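You operate a simulated robot arm through the tools that you are given. There is no shell and no other tool. Be economical: measure what you need, move in short steps, check, and stop when the job is done.

You run a simulated robot arm. Do the job below in one go: nothing can be reset, and whatever is moved stays where it is left.

JOB
Put things in order on the top of the mixing bench. At the end: the red pad stands where the blue conduit clip stood; the grey frame clip stands where the orange sponge stood; the blue conduit clip stands where the grey frame clip stood; the orange sponge stands on top of the black primer tray; whatever was shut is shut again. Leave all else as you found it, and nothing knocked over.

Only the result counts: the job must be done as asked and must still hold three seconds after the hand-in. Knocking over, shifting, dropping, spilling or breaking anything else fails it.

ROBOT AND FRAMES
A 7-joint arm with a two-finger parallel gripper, fixed in place. Base frame: the origin is at the foot of the arm, x ahead of it, y to its left, z up; the work surface is at about z = 74. Readings come in cm, degrees, newtons and seconds.
With the tool pointing down near the work surface it reaches from about 30 to 68 cm from the base axis. Its first joint turns from -66.0 to 66.0 degrees. Payload 1.57 kg.
The TCP is the grasp point between the finger pads, 3 cm short of the fingertips. In the tool frame z runs along the fingers and y along their closing line. The gripper opens to 11 cm. The fingers are 2.4 cm wide and 1.2 cm thick; the gripper's body (4.8 by 11.2 cm) begins 7.8 cm behind the TCP.
Orientation is that of the tool frame in the base frame, as a unit quaternion [x, y, z, w]. With the fingers straight down and closing along the base's y, the tool's x points along the base's -x, its y along +y and its z along -z.

CONTROLS
- The arm moves only by the tool step_arm. Its argument "moves" is one flat list of numbers, 7 for each row, row after row: the turn, a rotation vector about the tool's x, y, z in degrees, then the shift along the tool's x, y, z in cm, then the gripper command, from -1 (shut) to 1 (fully open), values between in proportion. In form: [wx, wy, wz, x, y, z, hand, wx, wy, wz, x, y, z, hand, ...]. A call has 1 to 10 rows; each row shifts and turns the commanded pose from where the row before left it, along the tool's axes as they then stand. Rows are played at 5 a second. More than 5 cm and 8.6 degrees between two rows, or a gripper value outside its range, and nothing of the call is played. Where a pose cannot be reached the arm comes as near as it can. A force on the tool above 40 N (or 10 N above the force at the start of the call, whichever is more), or a blocked arm, ends the call early, and 0.2 s more pass. The fingers move at their own pace (about 10.8 cm/s each) and stop on an object; they squeeze with about 28 N. The grip force told is the motor's: it shows also when the fingers shut on nothing. Time passes only in rows, and 0.2 s behind the last, so rows that do not move let the fingers close. It gives the time, the measured TCP pose, the force on the tool (base axes), the opening and the grip force at its end, in the units of the frame above (readings bear some noise).
- Cameras (640 x 400 px; columns grow to the right, rows downward): "scene" is fixed at [15.65, -39.63, 140.26]; the picture's right is [0.86, -0.51, 0.00], its down [-0.31, -0.52, -0.80] and it looks along [0.41, 0.69, -0.60] (base axes); focal length 359 px, centre (320, 200). "wrist" rides on the gripper at [7, 1.6, -14.1] in the tool frame; the picture's right is [-0.23, 0.97, 0.00], its down [-0.85, -0.20, -0.48] and it looks along [-0.47, -0.11, 0.88] (tool axes); focal length 222 px, centre (320, 200). There is no depth. A picture from a camera that has moved, and an enlarged one, comes with that camera's place and axes in the base frame and with its lens. The place of the scene camera against the robot may be out by one fixed shift of up to 1.2 cm in any direction.
- capture(camera): a new picture of that camera. The clock stands still meanwhile.
- close_up(camera, box): a new picture of the part [left, top, right, bottom] of that camera's present view, enlarged. The clock stands still meanwhile.
- job_done(): hands the job in; it is judged then, once.

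Work in short steps. Places have to be worked out from the pictures, the camera data and where the tool is seen: move nearer, look again, correct. Check each grasp and each placing, and mend what went wrong. You have 120 turns and 84 pictures in all, those below and enlarged ones among them. Open the gripper and draw the arm clear of the work before you hand the job in, unless the task says otherwise; then end with one line.

The tools are called after "Emit:" as a command line: name --argument value ..., lists and objects as JSON in quotes. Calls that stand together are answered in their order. step_arm: Moves the arm, as the interface text tells. Its arguments: {"type":"object","properties":{"moves":{"type":"array"}},"required":["moves"]} The other tools are called the same way: capture (camera) takes a picture; close_up (camera, box) takes an enlarged picture of a part of a camera's view; job_done () hands the job in.

At the start:

```text
t: 0.0
position: [26.54, 33.49, 105.53]
tool_rot: [0.0, 1.0, 0.0, 0.0]
contact_force: [0.3, -0.2, -0.2]
gripper_width: 11.0
finger_force: 0.1
```

scene: 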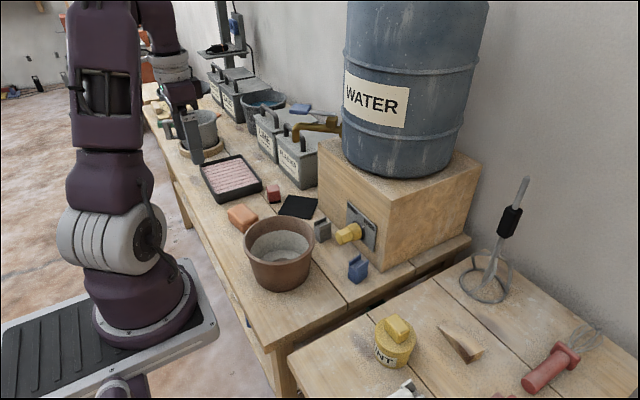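
wrist: 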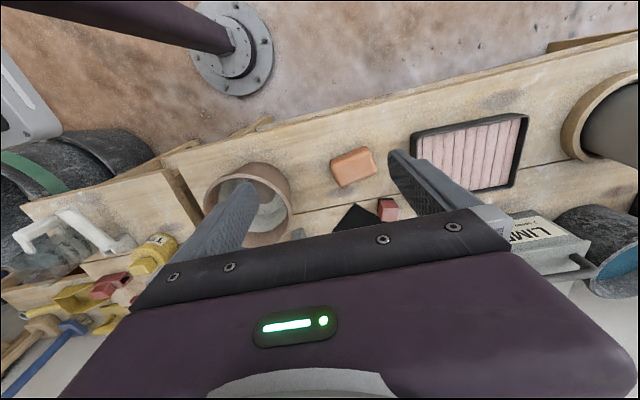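

The overview shows the bench with an orange sponge, a red pad, a black flat thing, a grey clip and a blue clip. I'll enlarge the work area to identify each item.

Emit:
close_up --camera "scene" --box '[180, 130, 400, 300]'

Emit:
close_up --camera "scene" --box '[280, 190, 400, 290]'

```text
2.35 times, centred on (290, 215) of scene
camera zoom: at [15.65, -39.63, 140.26], right [0.86, -0.51, 0.0], down [-0.31, -0.52, -0.8], along [0.41, 0.69, -0.6], focal length 844 px, centre (391, 165)
```

zoom: 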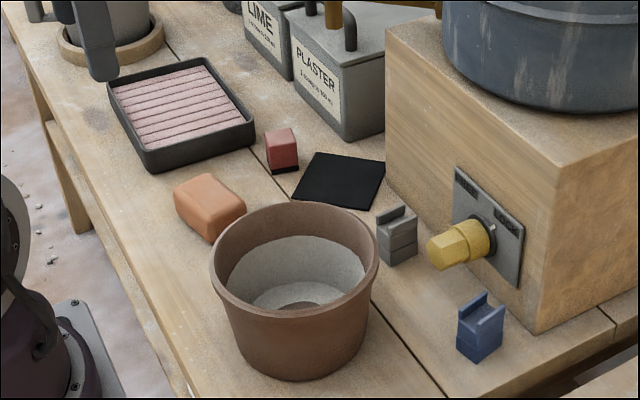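

```text
4.00 times, centred on (340, 240) of scene
camera zoom: at [15.65, -39.63, 140.26], right [0.86, -0.51, 0.0], down [-0.31, -0.52, -0.8], along [0.41, 0.69, -0.6], focal length 1435 px, centre (240, 40)
```

zoom: 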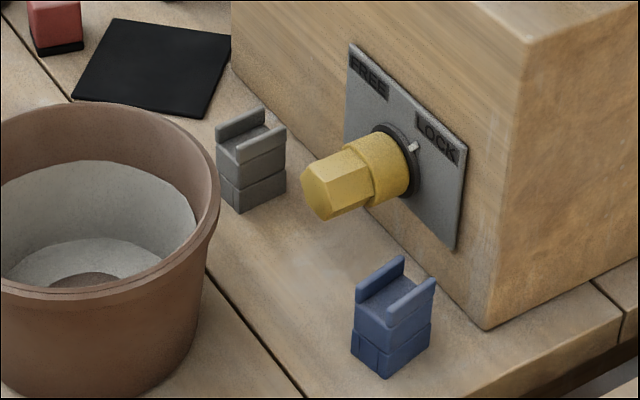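

I need to tell the black square and the ribbed tray apart, so I'll enlarge both, plus the view from the wrist.

Emit:
close_up --camera "scene" --box '[190, 145, 270, 205]'

Emit:
close_up --camera "scene" --box '[260, 175, 330, 225]'

Emit:
close_up --camera "scene" --box '[140, 40, 340, 180]'

Emit:
close_up --camera "wrist" --box '[300, 80, 560, 250]'

```text
6.67 times, centred on (230, 175) of scene
camera zoom: at [15.65, -39.63, 140.26], right [0.86, -0.51, 0.0], down [-0.31, -0.52, -0.8], along [0.41, 0.69, -0.6], focal length 2391 px, centre (920, 367)
```

zoom: 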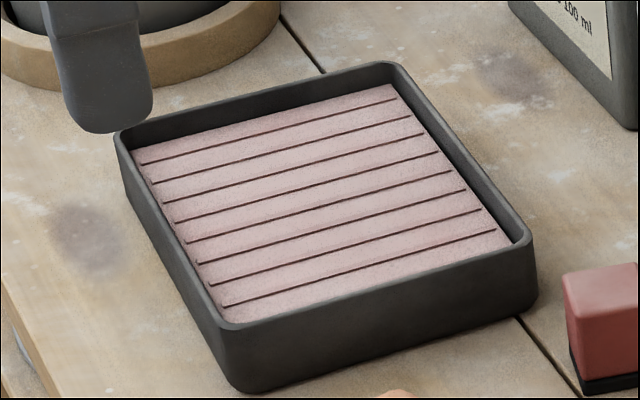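

```text
8.00 times, centred on (295, 200) of scene
camera zoom: at [15.65, -39.63, 140.26], right [0.86, -0.51, 0.0], down [-0.31, -0.52, -0.8], along [0.41, 0.69, -0.6], focal length 2869 px, centre (520, 200)
```

zoom: 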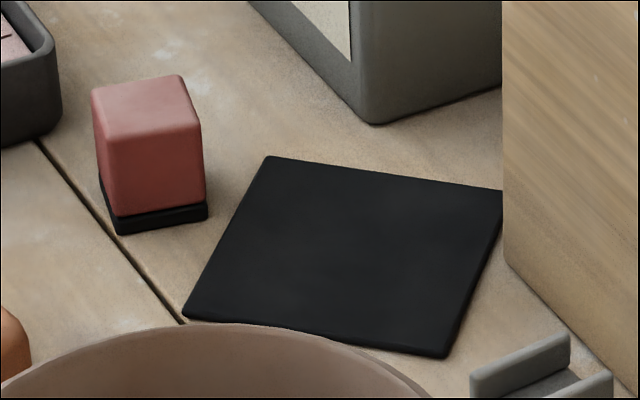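

```text
2.86 times, centred on (240, 110) of scene
camera zoom: at [15.65, -39.63, 140.26], right [0.86, -0.51, 0.0], down [-0.31, -0.52, -0.8], along [0.41, 0.69, -0.6], focal length 1025 px, centre (549, 457)
```

zoom: 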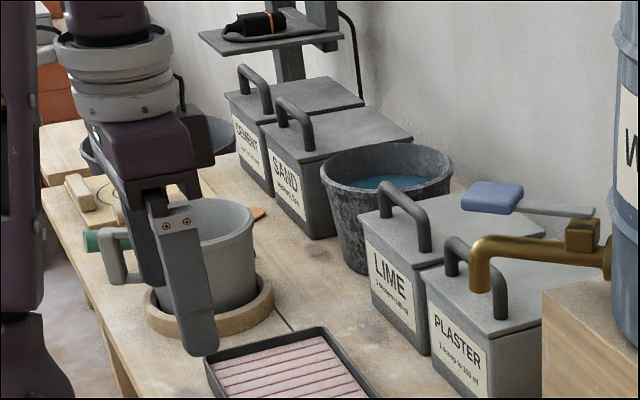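

```text
2.35 times, centred on (430, 165) of wrist
camera zoom: at [19.56, 35.04, 119.68], right [0.23, 0.97, 0.0], down [0.85, -0.2, 0.48], along [0.47, -0.11, -0.88], focal length 523 px, centre (61, 282)
```

zoom: 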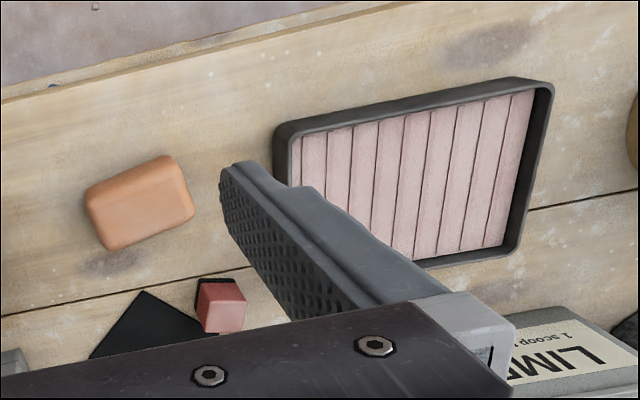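

I read the tray holding pink ribbed primer as the "black primer tray", and the flat black square as a mat. Rough positions from both cameras are: sponge (36.8,38), red pad (48.5,44), grey clip (52.6,21.6), blue clip (52.8,6), tray x 33–49, y 50–70. I'll go closer above the sponge to look.

Emit:
step_arm --moves '[0, 0, 0, -0.75, 1.6, 3.9, 1, 0, 0, 0, -0.75, 1.6, 3.9, 1, 0, 0, 0, -0.75, 1.6, 3.9, 1, 0, 0, 0, -0.75, 1.6, 3.9, 1, 0, 0, 0, 0, 0, 0, 1]'

Emit:
capture --camera "wrist"

```text
t: 1.2
position: [29.44, 39.71, 89.83]
tool_rot: [0.0, 1.0, 0.0, 0.0]
contact_force: [0.0, 1.0, -0.5]
gripper_width: 10.99
finger_force: 0.0
```

```text
75 pictures are left
camera wrist: at [22.53, 41.5, 104.06], right [0.23, 0.97, 0.0], down [0.85, -0.2, 0.48], along [0.47, -0.11, -0.88], focal length 222 px, centre (320, 200)
```

wrist: 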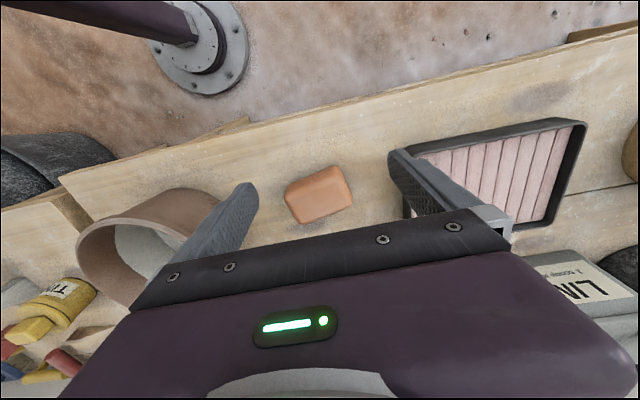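

Emit:
close_up --camera "wrist" --box '[260, 140, 420, 240]'

Emit:
close_up --camera "wrist" --box '[380, 100, 600, 240]'

```text
4.00 times, centred on (340, 190) of wrist
camera zoom: at [22.53, 41.5, 104.06], right [0.23, 0.97, 0.0], down [0.85, -0.2, 0.48], along [0.47, -0.11, -0.88], focal length 888 px, centre (240, 240)
```

zoom: 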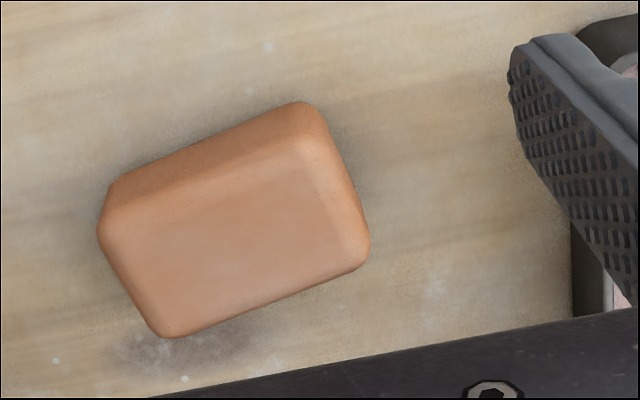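

```text
2.86 times, centred on (490, 170) of wrist
camera zoom: at [22.53, 41.5, 104.06], right [0.23, 0.97, 0.0], down [0.85, -0.2, 0.48], along [0.47, -0.11, -0.88], focal length 635 px, centre (-166, 286)
```

zoom: 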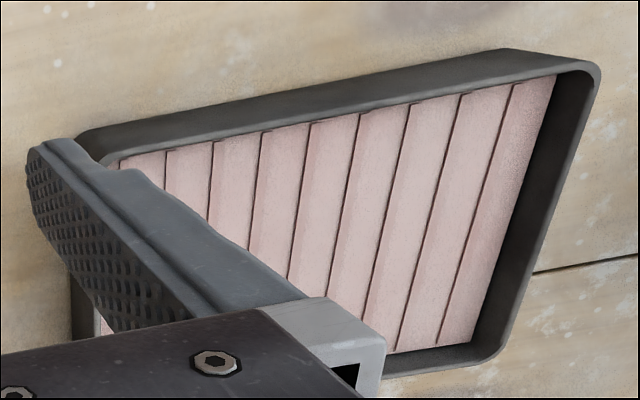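

The sponge sits at about (37.1,38.1), size ~8×5×2.7, with its short axis about 12° from base x. I'll go over it and turn the wrist to close across the short side.

Emit:
step_arm --moves '[0, 0, 0, -3.83, -0.8, 1.9, 1, 0, 0, 0, -3.83, -0.8, 1.9, 1, 0, 0, 8.5, 0, 0, 0, 1, 0, 0, 8.5, 0, 0, 0, 1, 0, 0, 8.5, 0, 0, 0, 1, 0, 0, 8.5, 0, 0, 0, 1, 0, 0, 8.5, 0, 0, 0, 1, 0, 0, 8.5, 0, 0, 0, 1, 0, 0, 8.5, 0, 0, 0, 1, 0, 0, 8.5, 0, 0, 0, 1]'

Emit:
step_arm --moves '[0, 0, 8.5, 0, 0, 0, 1, 0, 0, 1, 0, 0, 0, 1, 0, 0, 0, 0, 0, 0, 1]'

Emit:
capture --camera "wrist"

Emit:
capture --camera "scene"

```text
t: 3.4
position: [37.11, 38.16, 86.03]
tool_rot: [0.561, 0.828, 0.0, 0.0]
contact_force: [-0.5, -0.6, -0.5]
gripper_width: 11.03
finger_force: 0.0
```

```text
t: 4.2
position: [37.15, 38.26, 86.16]
tool_rot: [0.627, 0.779, 0.0, -0.001]
contact_force: [-0.2, -0.3, 0.6]
gripper_width: 11.0
finger_force: 0.0
```

```text
72 pictures are left
camera wrist: at [37.3, 45.35, 100.3], right [1.0, -0.01, 0.0], down [-0.01, -0.88, 0.48], along [-0.01, -0.48, -0.88], focal length 222 px, centre (320, 200)
```

wrist: 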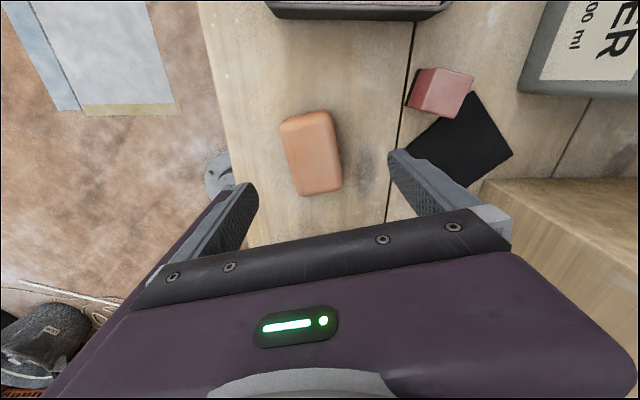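

```text
71 pictures are left
```

scene: 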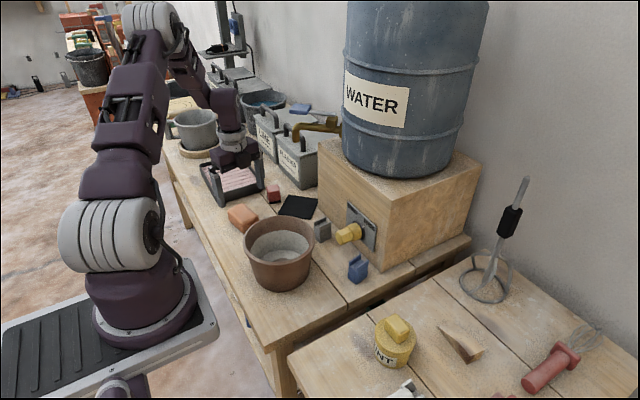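

The wrist view puts the sponge centre at about (36.5,38.05), so I shift slightly and lower with open fingers to about z 77.6.

Emit:
step_arm --moves '[0, 0, 0, 0, -0.62, 0.5, 1, 0, 0, 0, 0, 0, 3, 1, 0, 0, 0, 0, 0, 3, 1, 0, 0, 0, 0, 0, 2, 1, 0, 0, 0, 0, 0, 0, 1]'

Emit:
capture --camera "wrist"

```text
t: 5.4
position: [36.54, 38.09, 77.69]
tool_rot: [0.626, 0.78, 0.0, 0.0]
contact_force: [1.3, -0.2, -0.4]
gripper_width: 11.01
finger_force: 0.3
```

```text
70 pictures are left
camera wrist: at [36.66, 45.25, 91.83], right [1.0, -0.01, 0.0], down [-0.01, -0.88, 0.48], along [-0.01, -0.48, -0.88], focal length 222 px, centre (320, 200)
```

wrist: 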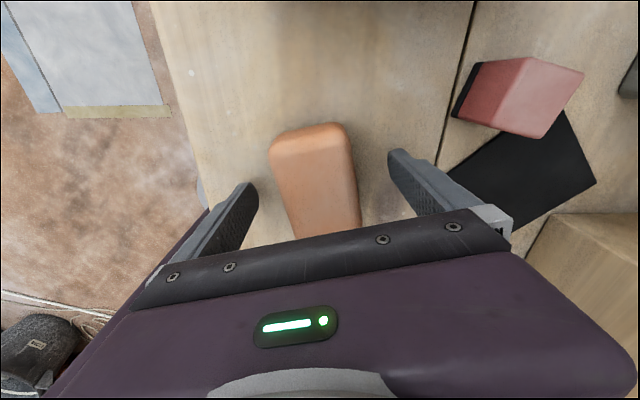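

The sponge is between the fingers and roughly centred. I close on it and lift a little.

Emit:
step_arm --moves '[0, 0, 0, 0, 0, 0, -1, 0, 0, 0, 0, 0, 0, -1, 0, 0, 0, 0, 0, 0, -1, 0, 0, 0, 0, 0, 0, -1]'

Emit:
step_arm --moves '[0, 0, 0, 0, 0, -2, -1, 0, 0, 0, 0, 0, -4, -1, 0, 0, 0, 0, 0, -4, -1, 0, 0, 0, 0, 0, 0, -1]'

Emit:
capture --camera "wrist"

Emit:
close_up --camera "scene" --box '[180, 100, 340, 240]'

```text
t: 6.4
position: [36.61, 38.09, 77.68]
tool_rot: [0.626, 0.78, 0.0, 0.0]
contact_force: [-0.4, 0.1, 0.0]
gripper_width: 5.41
finger_force: 27.5
```

```text
t: 7.4
position: [36.59, 38.21, 87.76]
tool_rot: [0.626, 0.78, 0.0, 0.0]
contact_force: [-0.1, -0.2, -1.1]
gripper_width: 5.42
finger_force: 28.2
```

```text
69 pictures are left
camera wrist: at [36.7, 45.31, 101.86], right [1.0, -0.01, 0.0], down [-0.01, -0.88, 0.48], along [-0.01, -0.48, -0.88], focal length 222 px, centre (320, 200)
```

wrist: 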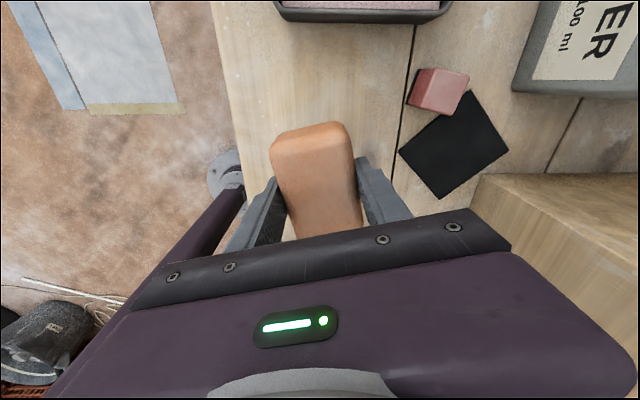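

```text
2.86 times, centred on (260, 170) of scene
camera zoom: at [15.65, -39.63, 140.26], right [0.86, -0.51, 0.0], down [-0.31, -0.52, -0.8], along [0.41, 0.69, -0.6], focal length 1025 px, centre (491, 286)
```

zoom: 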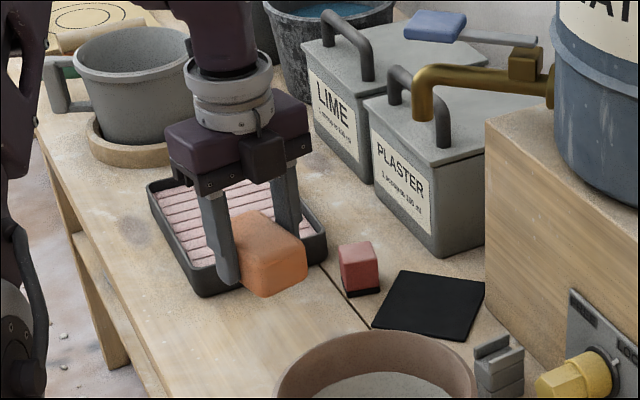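

The sponge is held (5.4 cm wide). It stood at about (36.55,38.2). I lift a bit more and turn the wrist back, so the sponge's long side lies across the tray.

Emit:
step_arm --moves '[0, 0, 0, 0, 0, -2, -1, 0, 0, -8.6, 0, 0, 0, -1, 0, 0, -8.6, 0, 0, 0, -1, 0, 0, -8.6, 0, 0, 0, -1, 0, 0, -8.6, 0, 0, 0, -1, 0, 0, -8.6, 0, 0, 0, -1, 0, 0, -8.6, 0, 0, 0, -1, 0, 0, -8.6, 0, 0, 0, -1, 0, 0, -8.6, 0, 0, 0, -1, 0, 0, -8.6, 0, 0, 0, -1]'

Emit:
step_arm --moves '[0, 0, 0, -0.6, 4.3, 0, -1, 0, 0, 0, -0.6, 4.3, 0, -1, 0, 0, 0, -0.6, 4.3, 1, -1, 0, 0, 0, -0.4, 4.3, 1, -1, 0, 0, 0, 0, 0, 0, -1]'

Emit:
capture --camera "wrist"

Emit:
close_up --camera "scene" --box '[160, 90, 320, 230]'

```text
t: 9.6
position: [36.53, 38.05, 89.62]
tool_rot: [0.001, 1.0, 0.001, 0.0]
contact_force: [-0.1, 0.5, -1.3]
gripper_width: 5.41
finger_force: 28.1
```

```text
t: 10.8
position: [38.51, 50.91, 88.52]
tool_rot: [0.002, 1.0, -0.001, 0.001]
contact_force: [-0.6, -0.5, -0.3]
gripper_width: 5.41
finger_force: 28.3
out of reach, approached as far as the arm can: row 4
```

```text
67 pictures are left
camera wrist: at [31.42, 52.64, 102.78], right [0.23, 0.97, 0.0], down [0.85, -0.2, 0.48], along [0.47, -0.11, -0.88], focal length 222 px, centre (320, 200)
```

wrist: 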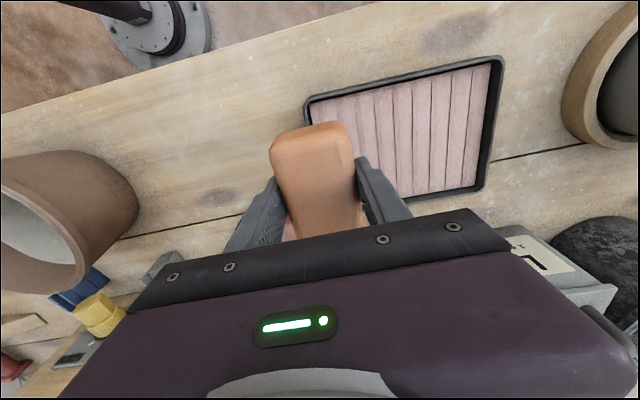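

```text
2.86 times, centred on (240, 160) of scene
camera zoom: at [15.65, -39.63, 140.26], right [0.86, -0.51, 0.0], down [-0.31, -0.52, -0.8], along [0.41, 0.69, -0.6], focal length 1025 px, centre (549, 314)
```

zoom: 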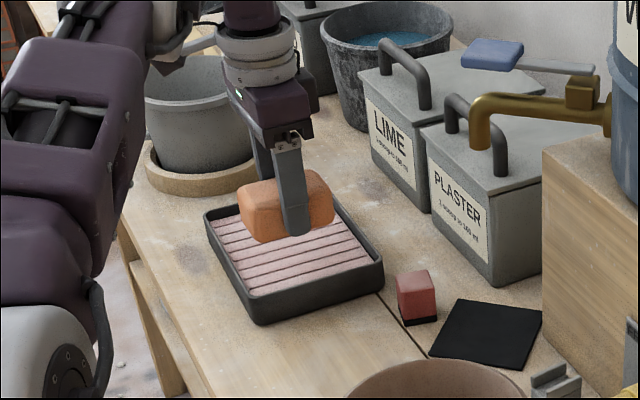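

Reach stopped at y≈51 at this height. I'll lower to about z 83, where reach should be longer, and see.

Emit:
step_arm --moves '[0, 0, 0, 0, 0, 2.5, -1, 0, 0, 0, 0, 0, 2.5, -1, 0, 0, 0, 0, 0, 0, -1]'

```text
t: 11.6
position: [38.34, 50.82, 83.59]
tool_rot: [0.001, 1.0, 0.0, 0.001]
contact_force: [-0.3, 0.4, 0.2]
gripper_width: 5.4
finger_force: 27.4
```

Emit:
step_arm --moves '[0, 0, 0, -0.2, 2.2, 0, -1, 0, 0, 0, 0, 2.2, 0, -1, 0, 0, 0, 0, 0, 0, -1]'

Emit:
capture --camera "wrist"

Emit:
close_up --camera "scene" --box '[190, 120, 290, 210]'

```text
t: 12.4
position: [38.26, 50.83, 83.71]
tool_rot: [0.001, 1.0, 0.0, 0.0]
contact_force: [0.3, -0.1, -0.6]
gripper_width: 5.44
finger_force: 27.8
out of reach, approached as far as the arm can: row 1, 2
```

```text
65 pictures are left
camera wrist: at [31.37, 52.58, 97.78], right [0.23, 0.97, 0.0], down [0.85, -0.2, 0.48], along [0.47, -0.11, -0.88], focal length 222 px, centre (320, 200)
```

wrist: 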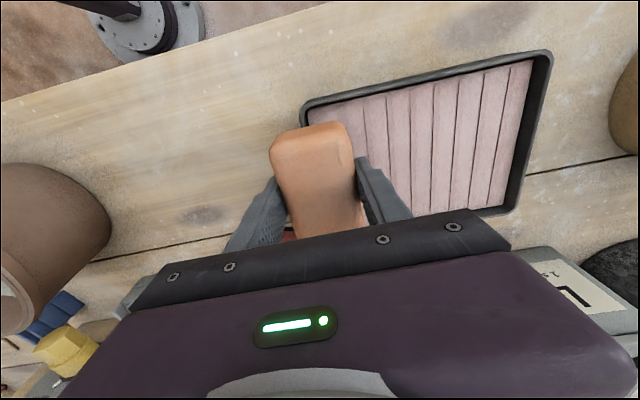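

```text
4.44 times, centred on (240, 165) of scene
camera zoom: at [15.65, -39.63, 140.26], right [0.86, -0.51, 0.0], down [-0.31, -0.52, -0.8], along [0.41, 0.69, -0.6], focal length 1594 px, centre (676, 356)
```

zoom: 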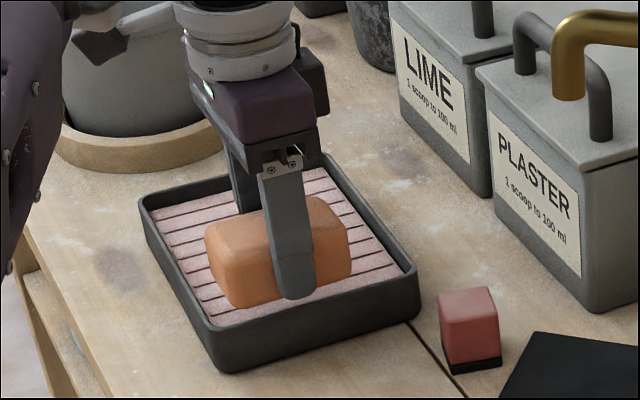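

The arm stops at y≈50.8 with no contact force, so it's a joint limit. I'll probe whether it is angle or radius with a small +x move followed by +y.

Emit:
step_arm --moves '[0, 0, 0, -1.5, 0, 0, -1, 0, 0, 0, -1, 0, 0, -1, 0, 0, 0, 0, 1, 0, -1, 0, 0, 0, 0, 1, 0, -1, 0, 0, 0, 0, 0, 0, -1]'

```text
t: 13.6
position: [39.82, 51.32, 82.98]
tool_rot: [0.002, 1.0, 0.001, 0.0]
contact_force: [0.7, -0.1, -0.1]
gripper_width: 5.41
finger_force: 27.9
out of reach, approached as far as the arm can: row 2, 3
```

This is a radius limit of about 65 cm at this height. Tilting the fingers ~14° outward gains reach, and the sponge is soft enough to settle flat when released.

Emit:
step_arm --moves '[-7, 0, 0, 0, 0, 0, -1, -7, 0, 0, 0, 0, 0, -1, 0, 0, 0, 0, 1.16, 0.29, -1, 0, 0, 0, 0, 1.16, 0.29, -1, 0, 0, 0, 0, 0, 0, -1]'

Emit:
close_up --camera "scene" --box '[190, 120, 290, 210]'

```text
t: 14.8
position: [39.78, 51.33, 82.96]
tool_rot: [0.001, 1.0, 0.002, 0.0]
contact_force: [-0.2, -0.4, -0.5]
gripper_width: 5.43
finger_force: 27.9
out of reach, approached as far as the arm can: row 1, 2, 3, 4
```

```text
4.44 times, centred on (240, 165) of scene
camera zoom: at [15.65, -39.63, 140.26], right [0.86, -0.51, 0.0], down [-0.31, -0.52, -0.8], along [0.41, 0.69, -0.6], focal length 1594 px, centre (676, 356)
```

zoom: 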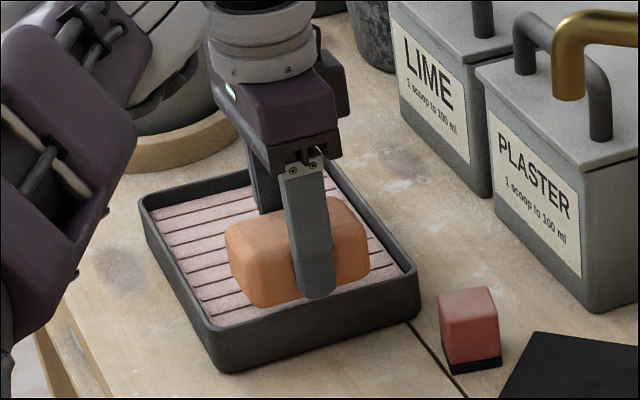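

The tilt is refused as well, and the elbow hangs low to the left, so a joint is at its limit. The turned wrist posture looked freer, so I back off, turn the wrist again and retry.

Emit:
step_arm --moves '[0, 0, 0, 0.8, -4, -1.5, -1, 0, 0, 0, 0.8, -4, -1.5, -1, 0, 0, 8.6, 0, 0, 0, -1, 0, 0, 8.6, 0, 0, 0, -1, 0, 0, 8.6, 0, 0, 0, -1, 0, 0, 8.6, 0, 0, 0, -1, 0, 0, 8.6, 0, 0, 0, -1, 0, 0, 8.6, 0, 0, 0, -1, 0, 0, 8.6, 0, 0, 0, -1, 0, 0, 8.6, 0, 0, 0, -1]'

Emit:
step_arm --moves '[0, 0, 8.6, 0, 0, 0, -1, 0, 0, 8.6, 0, 0, 0, -1, 0, 0, 4, 0, 0, 0, -1, 0, 0, 0, 0, 0, 0, -1]'

Emit:
capture --camera "scene"

```text
t: 17.0
position: [39.71, 51.39, 82.85]
tool_rot: [0.567, 0.824, 0.001, -0.001]
contact_force: [-0.2, -0.6, -0.3]
gripper_width: 5.43
finger_force: 28.1
out of reach, approached as far as the arm can: row 1, 2
```

```text
t: 18.0
position: [39.79, 51.43, 82.89]
tool_rot: [0.708, 0.706, 0.0, -0.001]
contact_force: [-0.4, -0.5, 0.1]
gripper_width: 5.4
finger_force: 28.2
```

```text
62 pictures are left
```

scene: 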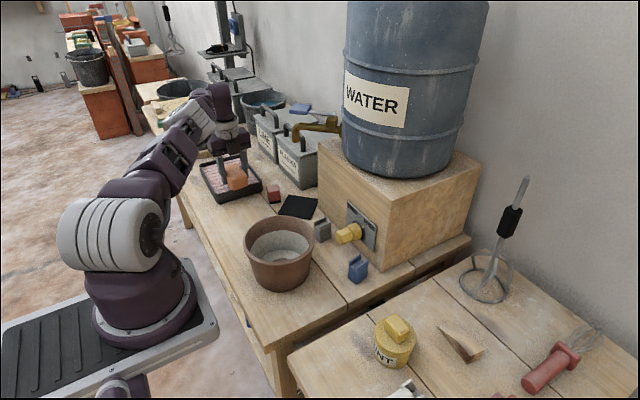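

The wrist turned by 90° and the posture is now stretched out normally. Tool x now points to +y, so I try moving outward.

Emit:
step_arm --moves '[0, 0, 0, 1.5, 0, -0.2, -1, 0, 0, 0, 1.5, 0, -0.2, -1, 0, 0, 0, 0, 0, 0, -1]'

```text
t: 18.8
position: [39.19, 51.81, 83.18]
tool_rot: [0.708, 0.707, 0.002, 0.0]
contact_force: [-0.1, -0.3, -0.3]
gripper_width: 5.42
finger_force: 28.4
out of reach, approached as far as the arm can: row 1, 2
```

Still radius-limited at about 65 cm, and the solver sticks at full stretch. I back off first, then tilt, then go out.

Emit:
step_arm --moves '[0, 0, 0, -3, -1, -1, -1, 0, 0, 0, -3, -1, -1, -1, 0, 0, 0, 0, 0, 0, -1]'

Emit:
step_arm --moves '[0, 7, 0, 0, 0, 0, -1, 0, 7, 0, 0, 0, 0, -1, 0, 0, 0, 0, 0, 0, -1]'

```text
t: 19.6
position: [39.06, 51.89, 83.08]
tool_rot: [0.708, 0.707, 0.002, 0.0]
contact_force: [0.2, 0.2, -0.7]
gripper_width: 5.4
finger_force: 28.3
out of reach, approached as far as the arm can: row 1, 2
```

```text
t: 20.4
position: [39.11, 51.92, 83.13]
tool_rot: [0.708, 0.707, 0.001, 0.0]
contact_force: [-0.1, 0.4, -0.4]
gripper_width: 5.41
finger_force: 27.4
out of reach, approached as far as the arm can: row 1, 2
```

Odd that backing off is refused too. I try very small single-axis steps to free it.

Emit:
step_arm --moves '[0, 0, 0, -0.5, 0, 0, -1, 0, 0, 0, -0.5, 0, 0, -1, 0, 0, 0, -1, 0, 0, -1, 0, 0, 0, -1, 0, 0, -1, 0, 0, 0, 0, 0, 0, -1]'

Emit:
step_arm --moves '[0, 0, 0, 0, -1, 0, -1, 0, 0, 0, 0, -1, 0, -1, 0, 0, 0, 0, 0, 0, -1]'

Emit:
step_arm --moves '[0, 0, 0, 0, 0, -1, -1, 0, 0, 0, 0, 0, -1, -1, 0, 0, 0, 0, 0, 0, -1]'

```text
t: 21.6
position: [39.16, 48.87, 83.14]
tool_rot: [0.709, 0.705, 0.002, 0.0]
contact_force: [0.1, 0.7, -0.6]
gripper_width: 5.4
finger_force: 28.3
```

```text
t: 22.4
position: [37.15, 48.87, 83.03]
tool_rot: [0.708, 0.706, 0.002, 0.0]
contact_force: [0.4, 0.5, -0.4]
gripper_width: 5.41
finger_force: 28.1
```

```text
t: 23.2
position: [37.24, 48.91, 85.07]
tool_rot: [0.707, 0.707, 0.002, 0.0]
contact_force: [-0.4, 0.7, 0.1]
gripper_width: 5.41
finger_force: 27.9
```

Small steps work, so the solver just dislikes larger steps here. I try going outward again in fine steps.

Emit:
step_arm --moves '[0, 0, 0, 0.5, 0.3, 0.5, -1, 0, 0, 0, 0.5, 0.3, 0.5, -1, 0, 0, 0, 0.5, 0.3, 0.5, -1, 0, 0, 0, 0.5, 0.3, 0.4, -1, 0, 0, 0, 0.5, 0, 0, -1, 0, 0, 0, 0.5, 0, 0, -1, 0, 0, 0, 0.5, 0, 0, -1, 0, 0, 0, 0.5, 0, 0, -1, 0, 0, 0, 0.5, 0, 0, -1, 0, 0, 0, 0.5, 0, 0, -1]'

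```text
t: 25.4
position: [37.28, 52.12, 82.25]
tool_rot: [0.703, 0.711, -0.002, -0.001]
contact_force: [-0.5, -0.8, -1.0]
gripper_width: 5.42
finger_force: 28.0
out of reach, approached as far as the arm can: row 7, 8, 10
```

Emit:
step_arm --moves '[0, 0, 0, -0.7, 0, -0.5, -1, 0, 0, 0, -0.7, 0, -0.5, -1, 0, 0, 0, -0.7, 0, 0, -1, 0, 3, 0, 0, 0, 0, -1, 0, 3, 0, 0, 0, 0, -1, 0, 3, 0, 0, 0, 0, -1, 0, 3, 0, 0, 0, 0, -1, 0, 3, 0, 0, 0, 0, -1]'

Emit:
capture --camera "scene"

```text
t: 27.2
position: [37.8, 50.32, 83.39]
tool_rot: [0.701, 0.701, 0.094, -0.093]
contact_force: [0.5, -0.7, -0.3]
gripper_width: 5.38
finger_force: 28.1
```

```text
61 pictures are left
```

scene: 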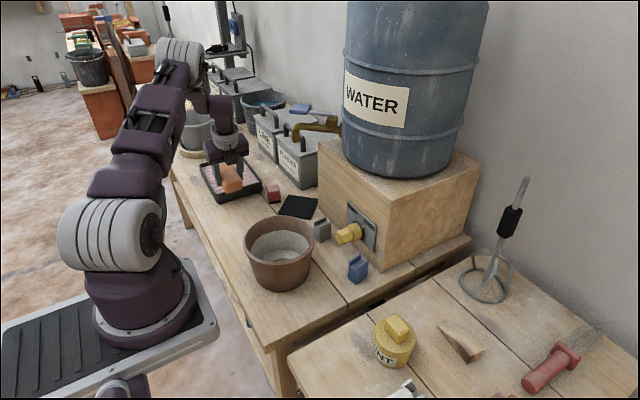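

The tilt of 15° outward took, and the arm is comfortably bent. I go outward level in fine steps to y≈55.

Emit:
step_arm --moves '[0, 0, 0, 0.6, 0.1, 0.15, -1, 0, 0, 0, 0.6, 0.1, 0.15, -1, 0, 0, 0, 0.6, 0.1, 0.15, -1, 0, 0, 0, 0.6, 0.1, 0.15, -1, 0, 0, 0, 0.6, 0.1, 0.15, -1, 0, 0, 0, 0.6, 0.1, 0.15, -1, 0, 0, 0, 0.6, 0.1, 0.15, -1, 0, 0, 0, 0.6, 0.1, 0.15, -1]'

Emit:
capture --camera "wrist"

Emit:
close_up --camera "scene" --box '[190, 120, 290, 210]'

```text
t: 29.0
position: [38.43, 55.16, 83.37]
tool_rot: [0.701, 0.701, 0.093, -0.094]
contact_force: [-0.2, -0.2, 0.0]
gripper_width: 5.43
finger_force: 27.8
```

```text
60 pictures are left
camera wrist: at [40.14, 58.28, 98.91], right [0.97, -0.22, -0.06], down [-0.2, -0.95, 0.24], along [-0.11, -0.22, -0.97], focal length 222 px, centre (320, 200)
```

wrist: 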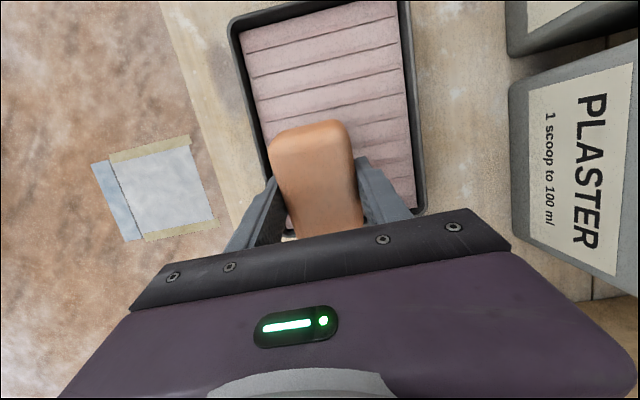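

```text
4.44 times, centred on (240, 165) of scene
camera zoom: at [15.65, -39.63, 140.26], right [0.86, -0.51, 0.0], down [-0.31, -0.52, -0.8], along [0.41, 0.69, -0.6], focal length 1594 px, centre (676, 356)
```

zoom: 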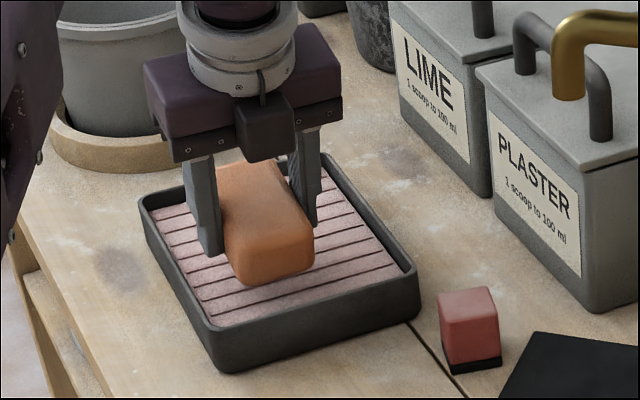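

There is room. I shift x to about 40 and y to 56, then lower gently until the sponge's near edge is about at the primer.

Emit:
step_arm --moves '[0, 0, 0, 0.4, 0.5, 0.1, -1, 0, 0, 0, 0.4, 0.5, 0.1, -1, 0, 0, 0, 0, 0.5, 0, -1, 0, 0, 0, -0.15, 0, 0.58, -1, 0, 0, 0, -0.15, 0, 0.58, -1, 0, 0, 0, -0.13, 0, 0.5, -1, 0, 0, 0, -0.13, 0, 0.5, -1, 0, 0, 0, 0, 0, 0, -1]'

Emit:
close_up --camera "scene" --box '[190, 120, 290, 210]'

```text
t: 30.8
position: [40.12, 55.98, 81.41]
tool_rot: [0.702, 0.7, 0.096, -0.093]
contact_force: [-4.0, -4.9, 23.4]
gripper_width: 5.44
finger_force: 27.3
```

```text
4.44 times, centred on (240, 165) of scene
camera zoom: at [15.61, -39.69, 140.25], right [0.86, -0.51, 0.0], down [-0.31, -0.52, -0.8], along [0.41, 0.69, -0.6], focal length 1594 px, centre (676, 356)
```

zoom: 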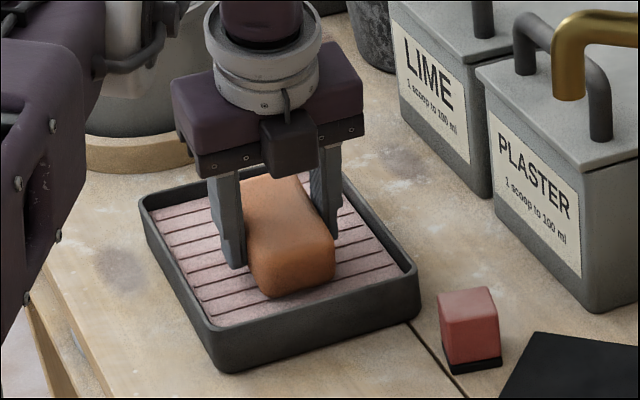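

It touches the primer (23 N up). I relieve slightly, open a little and withdraw along the fingers.

Emit:
step_arm --moves '[0, 0, 0, 0.08, 0, -0.3, -1, 0, 0, 0, 0, 0, 0, 0.35, 0, 0, 0, 0, 0, 0, 0.35, 0, 0, 0, 0, 0, 0, 0.35]'

Emit:
close_up --camera "scene" --box '[190, 120, 290, 210]'

```text
t: 31.8
position: [40.13, 56.02, 81.57]
tool_rot: [0.702, 0.7, 0.094, -0.092]
contact_force: [-0.2, 1.2, 0.8]
gripper_width: 7.43
finger_force: 0.1
```

```text
4.44 times, centred on (240, 165) of scene
camera zoom: at [15.65, -39.63, 140.26], right [0.86, -0.51, 0.0], down [-0.31, -0.52, -0.8], along [0.41, 0.69, -0.6], focal length 1594 px, centre (676, 356)
```

zoom: 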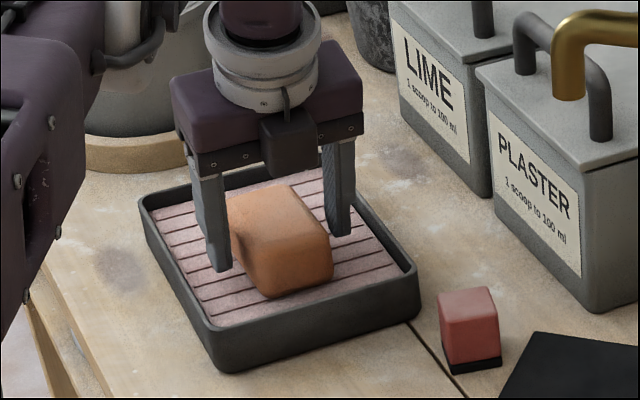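

The sponge lies flat in the tray. I withdraw up and back, then straighten the tilt.

Emit:
step_arm --moves '[0, 0, 0, 0, 0, -1, 0.35, 0, 0, 0, 0, 0, -1, 0.35, 0, 0, 0, 0, 0, -1.5, 0.35, 0, 0, 0, -0.5, 0, -1.5, 0.35, 0, 0, 0, -1, 0, -1.5, 0.35, 0, 0, 0, -1.5, 0, -1, 0.35, 0, 0, 0, -2, 0, -0.5, 0.35, 0, 0, 0, -2, -0.3, 0, 0.35, 0, 0, 0, -2, -0.5, 0, 0.35, 0, 0, 0, -2, -0.5, 0, 0.35]'

Emit:
step_arm --moves '[0, -5, 0, -1, 0, 0, 0.35, 0, -5, 0, -1, 0, 0, 0.35, 0, -5.2, 0, -1, 0, 0, 0.35, 0, 0, -8, 0, 0, 0, 0.35, 0, 0, -8, 0, 0, 0, 0.35, 0, 0, -8, 0, 0, 0, 0.35, 0, 0, -8, 0, 0, 0, 0.35, 0, 0, -8, 0, 0, 0, 0.35, 0, 0, -8, 0, 0, 0, 0.35, 0, 0, -8, 0, 0, 0, 0.35]'

Emit:
step_arm --moves '[0, 0, -8, 0, 0, 0, 0.35, 0, 0, -8, 0, 0, 0, 0.35, 0, 0, -8, 0, 0, 0, 0.35, 0, 0, -8, 0, 0, 0, 0.35, 0, 0, -2.2, 0, 0, 0, 0.35]'

Emit:
close_up --camera "scene" --box '[150, 80, 370, 250]'

```text
t: 34.0
position: [38.68, 43.34, 86.35]
tool_rot: [0.702, 0.7, 0.093, -0.092]
contact_force: [-0.2, 0.4, 0.7]
gripper_width: 7.41
finger_force: 0.1
```

```text
t: 36.2
position: [38.69, 40.33, 85.76]
tool_rot: [0.293, 0.956, 0.0, 0.001]
contact_force: [0.3, 0.6, -0.6]
gripper_width: 7.44
finger_force: 0.1
```

```text
t: 37.4
position: [38.82, 40.37, 85.85]
tool_rot: [-0.002, 1.0, -0.001, 0.001]
contact_force: [-0.1, -0.6, 0.4]
gripper_width: 7.4
finger_force: 0.0
```

```text
2.35 times, centred on (260, 165) of scene
camera zoom: at [15.65, -39.63, 140.26], right [0.86, -0.51, 0.0], down [-0.31, -0.52, -0.8], along [0.41, 0.69, -0.6], focal length 844 px, centre (461, 282)
```

zoom: 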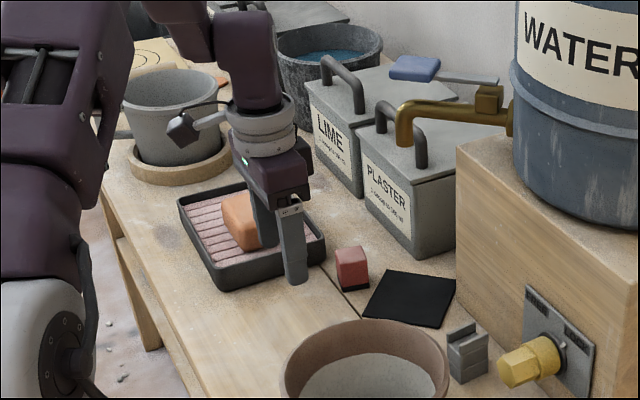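

Sponge stands well in the tray. Next I raise and go toward the grey clip to look at it and its neighbours.

Emit:
step_arm --moves '[0, 0, 0, 0, 0, -3, 0.35, 0, 0, 0, 0, 0, -3.2, 0.35, 0, 0, 0, -0.64, -3.7, 0, 0.35, 0, 0, 0, -0.64, -3.7, 0, 0.35, 0, 0, 0, -0.64, -3.7, 0, 0.35, 0, 0, 0, -0.64, -3.7, 0, 0.35, 0, 0, 0, -0.64, -3.7, 0, 0.35, 0, 0, 0, 0, 0, 0, 0.35]'

Emit:
capture --camera "wrist"

Emit:
capture --camera "scene"

```text
t: 39.2
position: [41.97, 21.92, 91.95]
tool_rot: [-0.001, 1.0, 0.0, 0.001]
contact_force: [-0.4, -0.6, 0.0]
gripper_width: 7.42
finger_force: 0.0
```

```text
55 pictures are left
camera wrist: at [35.03, 23.6, 106.21], right [0.23, 0.97, 0.0], down [0.85, -0.2, 0.48], along [0.47, -0.11, -0.88], focal length 222 px, centre (320, 200)
```

wrist: 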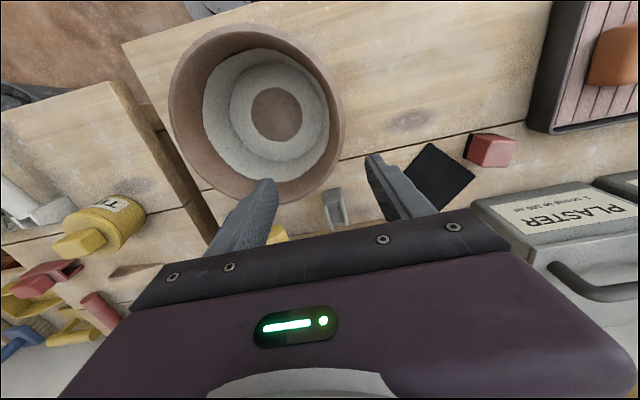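

```text
54 pictures are left
```

scene: 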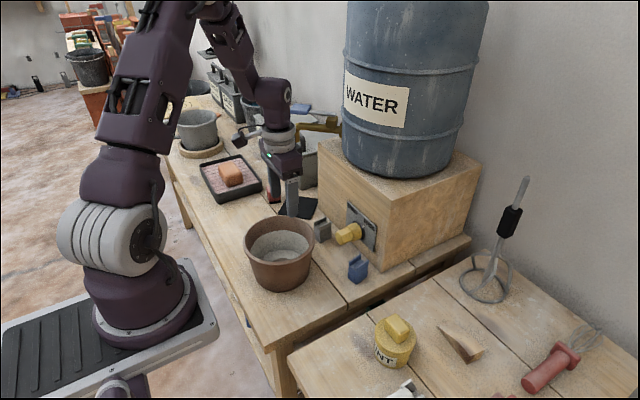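

Emit:
close_up --camera "wrist" --box '[260, 150, 400, 240]'

```text
4.44 times, centred on (330, 195) of wrist
camera zoom: at [35.03, 23.6, 106.21], right [0.23, 0.97, 0.0], down [0.85, -0.2, 0.48], along [0.47, -0.11, -0.88], focal length 987 px, centre (276, 222)
```

zoom: 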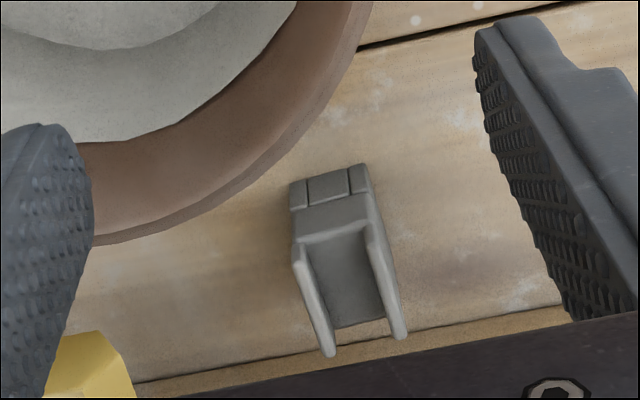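

The grey clip is about 4.1×2.7×5 cm, centred at about (52.8,21.9), its channel along x. The tap may be near the wrist there, so I lean the hand back 12° (fingers pointing forward, pads still flat on the clip sides) and come over it, then look.

Emit:
step_arm --moves '[0, -6, 0, 0, 0, 0, 0.3, 0, -6, 0, 0, 0, 0, 0.3, 0, 0, 0, -3.5, 0, 0.75, 0.3, 0, 0, 0, -3.5, 0, 0.75, 0.3, 0, 0, 0, -2.5, 0, 0.53, 0.3, 0, 0, 0, 0, 0, 0, 0.3]'

Emit:
capture --camera "scene"

Emit:
capture --camera "wrist"

```text
t: 40.6
position: [51.76, 21.84, 92.08]
tool_rot: [0.0, 0.994, -0.001, 0.105]
contact_force: [0.4, 0.5, -0.4]
gripper_width: 7.15
finger_force: 0.0
```

```text
52 pictures are left
```

scene: 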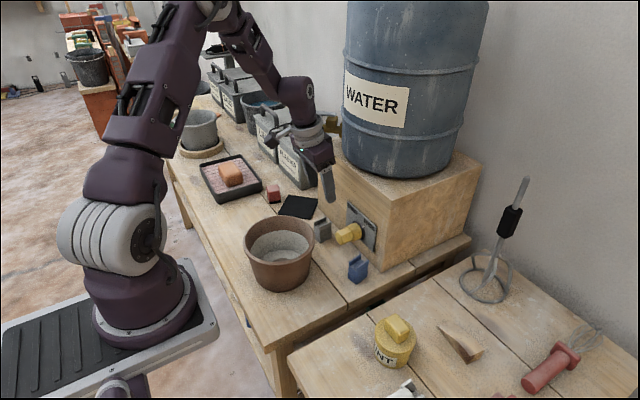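

```text
51 pictures are left
camera wrist: at [41.93, 23.51, 104.5], right [0.22, 0.97, 0.05], down [0.74, -0.2, 0.65], along [0.64, -0.11, -0.76], focal length 222 px, centre (320, 200)
```

wrist: 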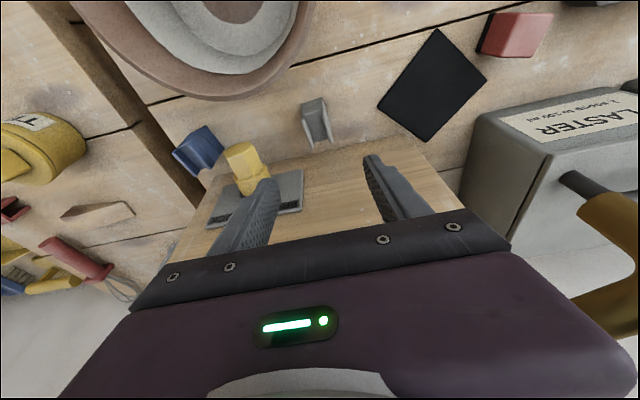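

The tap spout is at y≈35, well clear. The clip location is confirmed, so I descend tilted over it to TCP z≈77.8.

Emit:
step_arm --moves '[0, 0, 0, -0.83, 0.05, 0.18, 0.1, 0, 0, 0, 0.83, 0, 3.9, 0.1, 0, 0, 0, 0.83, 0, 3.9, 0.1, 0, 0, 0, 0, 0, 0, 0.1]'

Emit:
capture --camera "wrist"

Emit:
close_up --camera "scene" --box '[260, 140, 400, 290]'

```text
t: 41.6
position: [52.48, 21.99, 84.01]
tool_rot: [-0.001, 0.994, 0.0, 0.106]
contact_force: [0.8, -0.9, -0.8]
gripper_width: 6.04
finger_force: 0.0
```

```text
50 pictures are left
camera wrist: at [42.68, 23.63, 96.4], right [0.22, 0.97, 0.05], down [0.74, -0.2, 0.65], along [0.64, -0.11, -0.76], focal length 222 px, centre (320, 200)
```

wrist: 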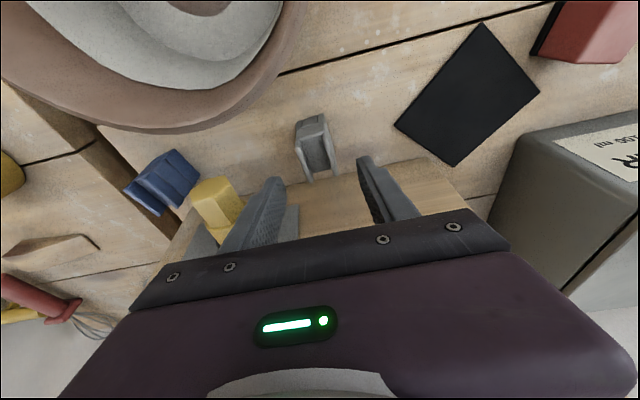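

```text
2.67 times, centred on (330, 215) of scene
camera zoom: at [15.65, -39.63, 140.26], right [0.86, -0.51, 0.0], down [-0.31, -0.52, -0.8], along [0.41, 0.69, -0.6], focal length 956 px, centre (293, 160)
```

zoom: 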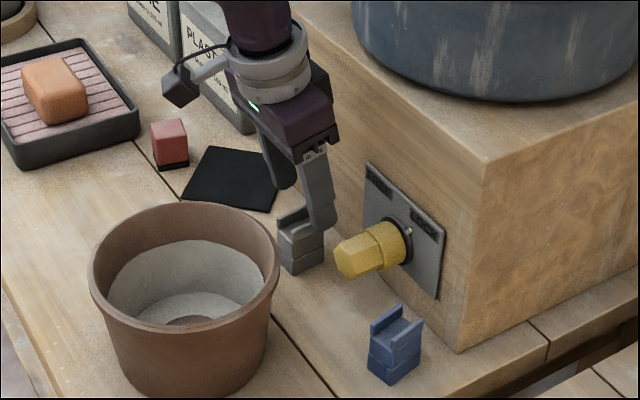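

Alignment looks right (clip centre ≈ (52.5,22.0)). I lower the remaining 6.2 cm.

Emit:
step_arm --moves '[0, 0, 0, 0.46, 0, 2.2, 0.1, 0, 0, 0, 0.46, 0, 2.2, 0.1, 0, 0, 0, 0.37, 0, 1.75, 0.1, 0, 0, 0, 0, 0, 0, 0.1]'

Emit:
close_up --camera "wrist" --box '[220, 100, 420, 240]'

Emit:
close_up --camera "scene" --box '[260, 140, 400, 290]'

```text
t: 42.6
position: [52.53, 21.91, 77.71]
tool_rot: [0.0, 0.994, -0.001, 0.105]
contact_force: [0.0, -0.7, 0.0]
gripper_width: 6.07
finger_force: 0.0
```

```text
2.86 times, centred on (320, 170) of wrist
camera zoom: at [42.77, 23.59, 90.15], right [0.22, 0.97, 0.05], down [0.74, -0.2, 0.65], along [0.64, -0.11, -0.76], focal length 635 px, centre (320, 286)
```

zoom: 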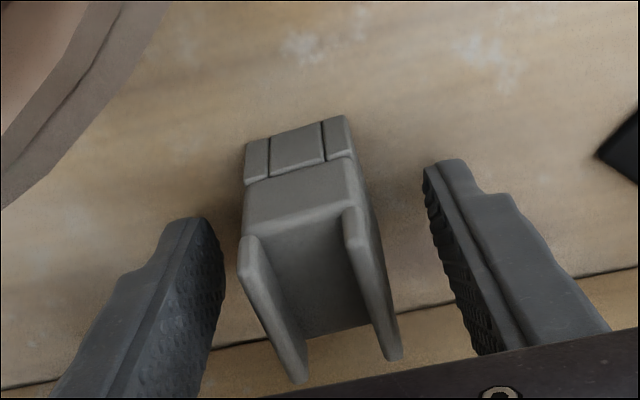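

```text
2.67 times, centred on (330, 215) of scene
camera zoom: at [15.65, -39.63, 140.26], right [0.86, -0.51, 0.0], down [-0.31, -0.52, -0.8], along [0.41, 0.69, -0.6], focal length 956 px, centre (293, 160)
```

zoom: 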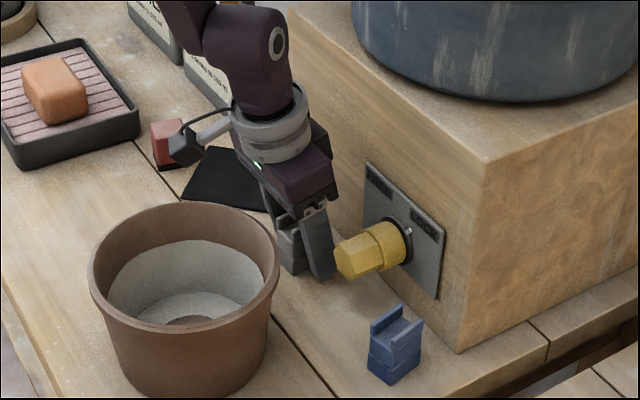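

The fingers straddle the clip; I close and lift gently.

Emit:
step_arm --moves '[0, 0, 0, 0, 0, 0, -1, 0, 0, 0, 0, 0, 0, -1, 0, 0, 0, 0, 0, 0, -1]'

Emit:
step_arm --moves '[0, 0, 0, -0.21, 0, -0.98, -1, 0, 0, 0, -0.21, 0, -0.98, -1, 0, 0, 0, 0, 0, 0, -1]'

Emit:
close_up --camera "scene" --box '[260, 140, 400, 290]'

```text
t: 43.4
position: [52.56, 21.95, 77.76]
tool_rot: [-0.001, 0.994, 0.0, 0.105]
contact_force: [-0.5, -0.2, 0.4]
gripper_width: 2.84
finger_force: 28.4
```

```text
t: 44.2
position: [52.46, 21.92, 79.88]
tool_rot: [0.0, 0.994, -0.001, 0.105]
contact_force: [-0.6, 0.7, -0.7]
gripper_width: 2.84
finger_force: 27.9
```

```text
2.67 times, centred on (330, 215) of scene
camera zoom: at [15.65, -39.63, 140.26], right [0.86, -0.51, 0.0], down [-0.31, -0.52, -0.8], along [0.41, 0.69, -0.6], focal length 956 px, centre (293, 160)
```

zoom: 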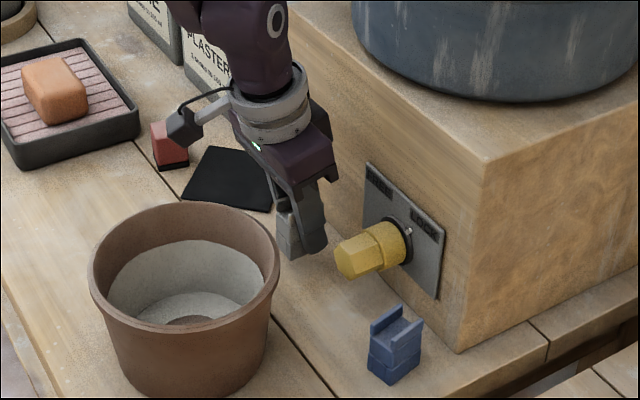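

The grey clip came free. I carry it to the sponge's old place (36.5,38.2) with clearance above.

Emit:
step_arm --moves '[0, 0, 0, -0.73, 0, -3.42, -1, 0, 0, 0, -0.73, 0, -3.42, -1, 0, 0, 0, 3.13, 3.25, -0.67, -1, 0, 0, 0, 3.13, 3.25, -0.67, -1, 0, 0, 0, 3.13, 3.25, -0.67, -1, 0, 0, 0, 3.13, 3.25, -0.67, -1, 0, 0, 0, 3.15, 3.25, -0.67, -1, 0, 0, 0, 0, 0, 0, -1]'

Emit:
capture --camera "wrist"

```text
t: 46.0
position: [36.5, 38.29, 87.02]
tool_rot: [-0.001, 0.994, 0.0, 0.105]
contact_force: [-0.1, 0.1, -0.9]
gripper_width: 2.82
finger_force: 28.3
```

```text
45 pictures are left
camera wrist: at [26.75, 39.93, 99.3], right [0.22, 0.97, 0.05], down [0.74, -0.2, 0.65], along [0.64, -0.11, -0.76], focal length 222 px, centre (320, 200)
```

wrist: 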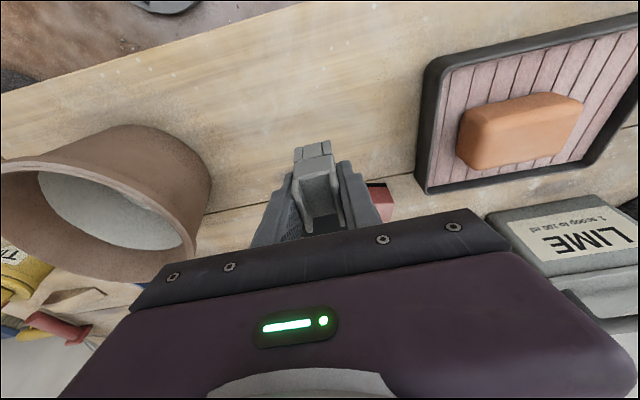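

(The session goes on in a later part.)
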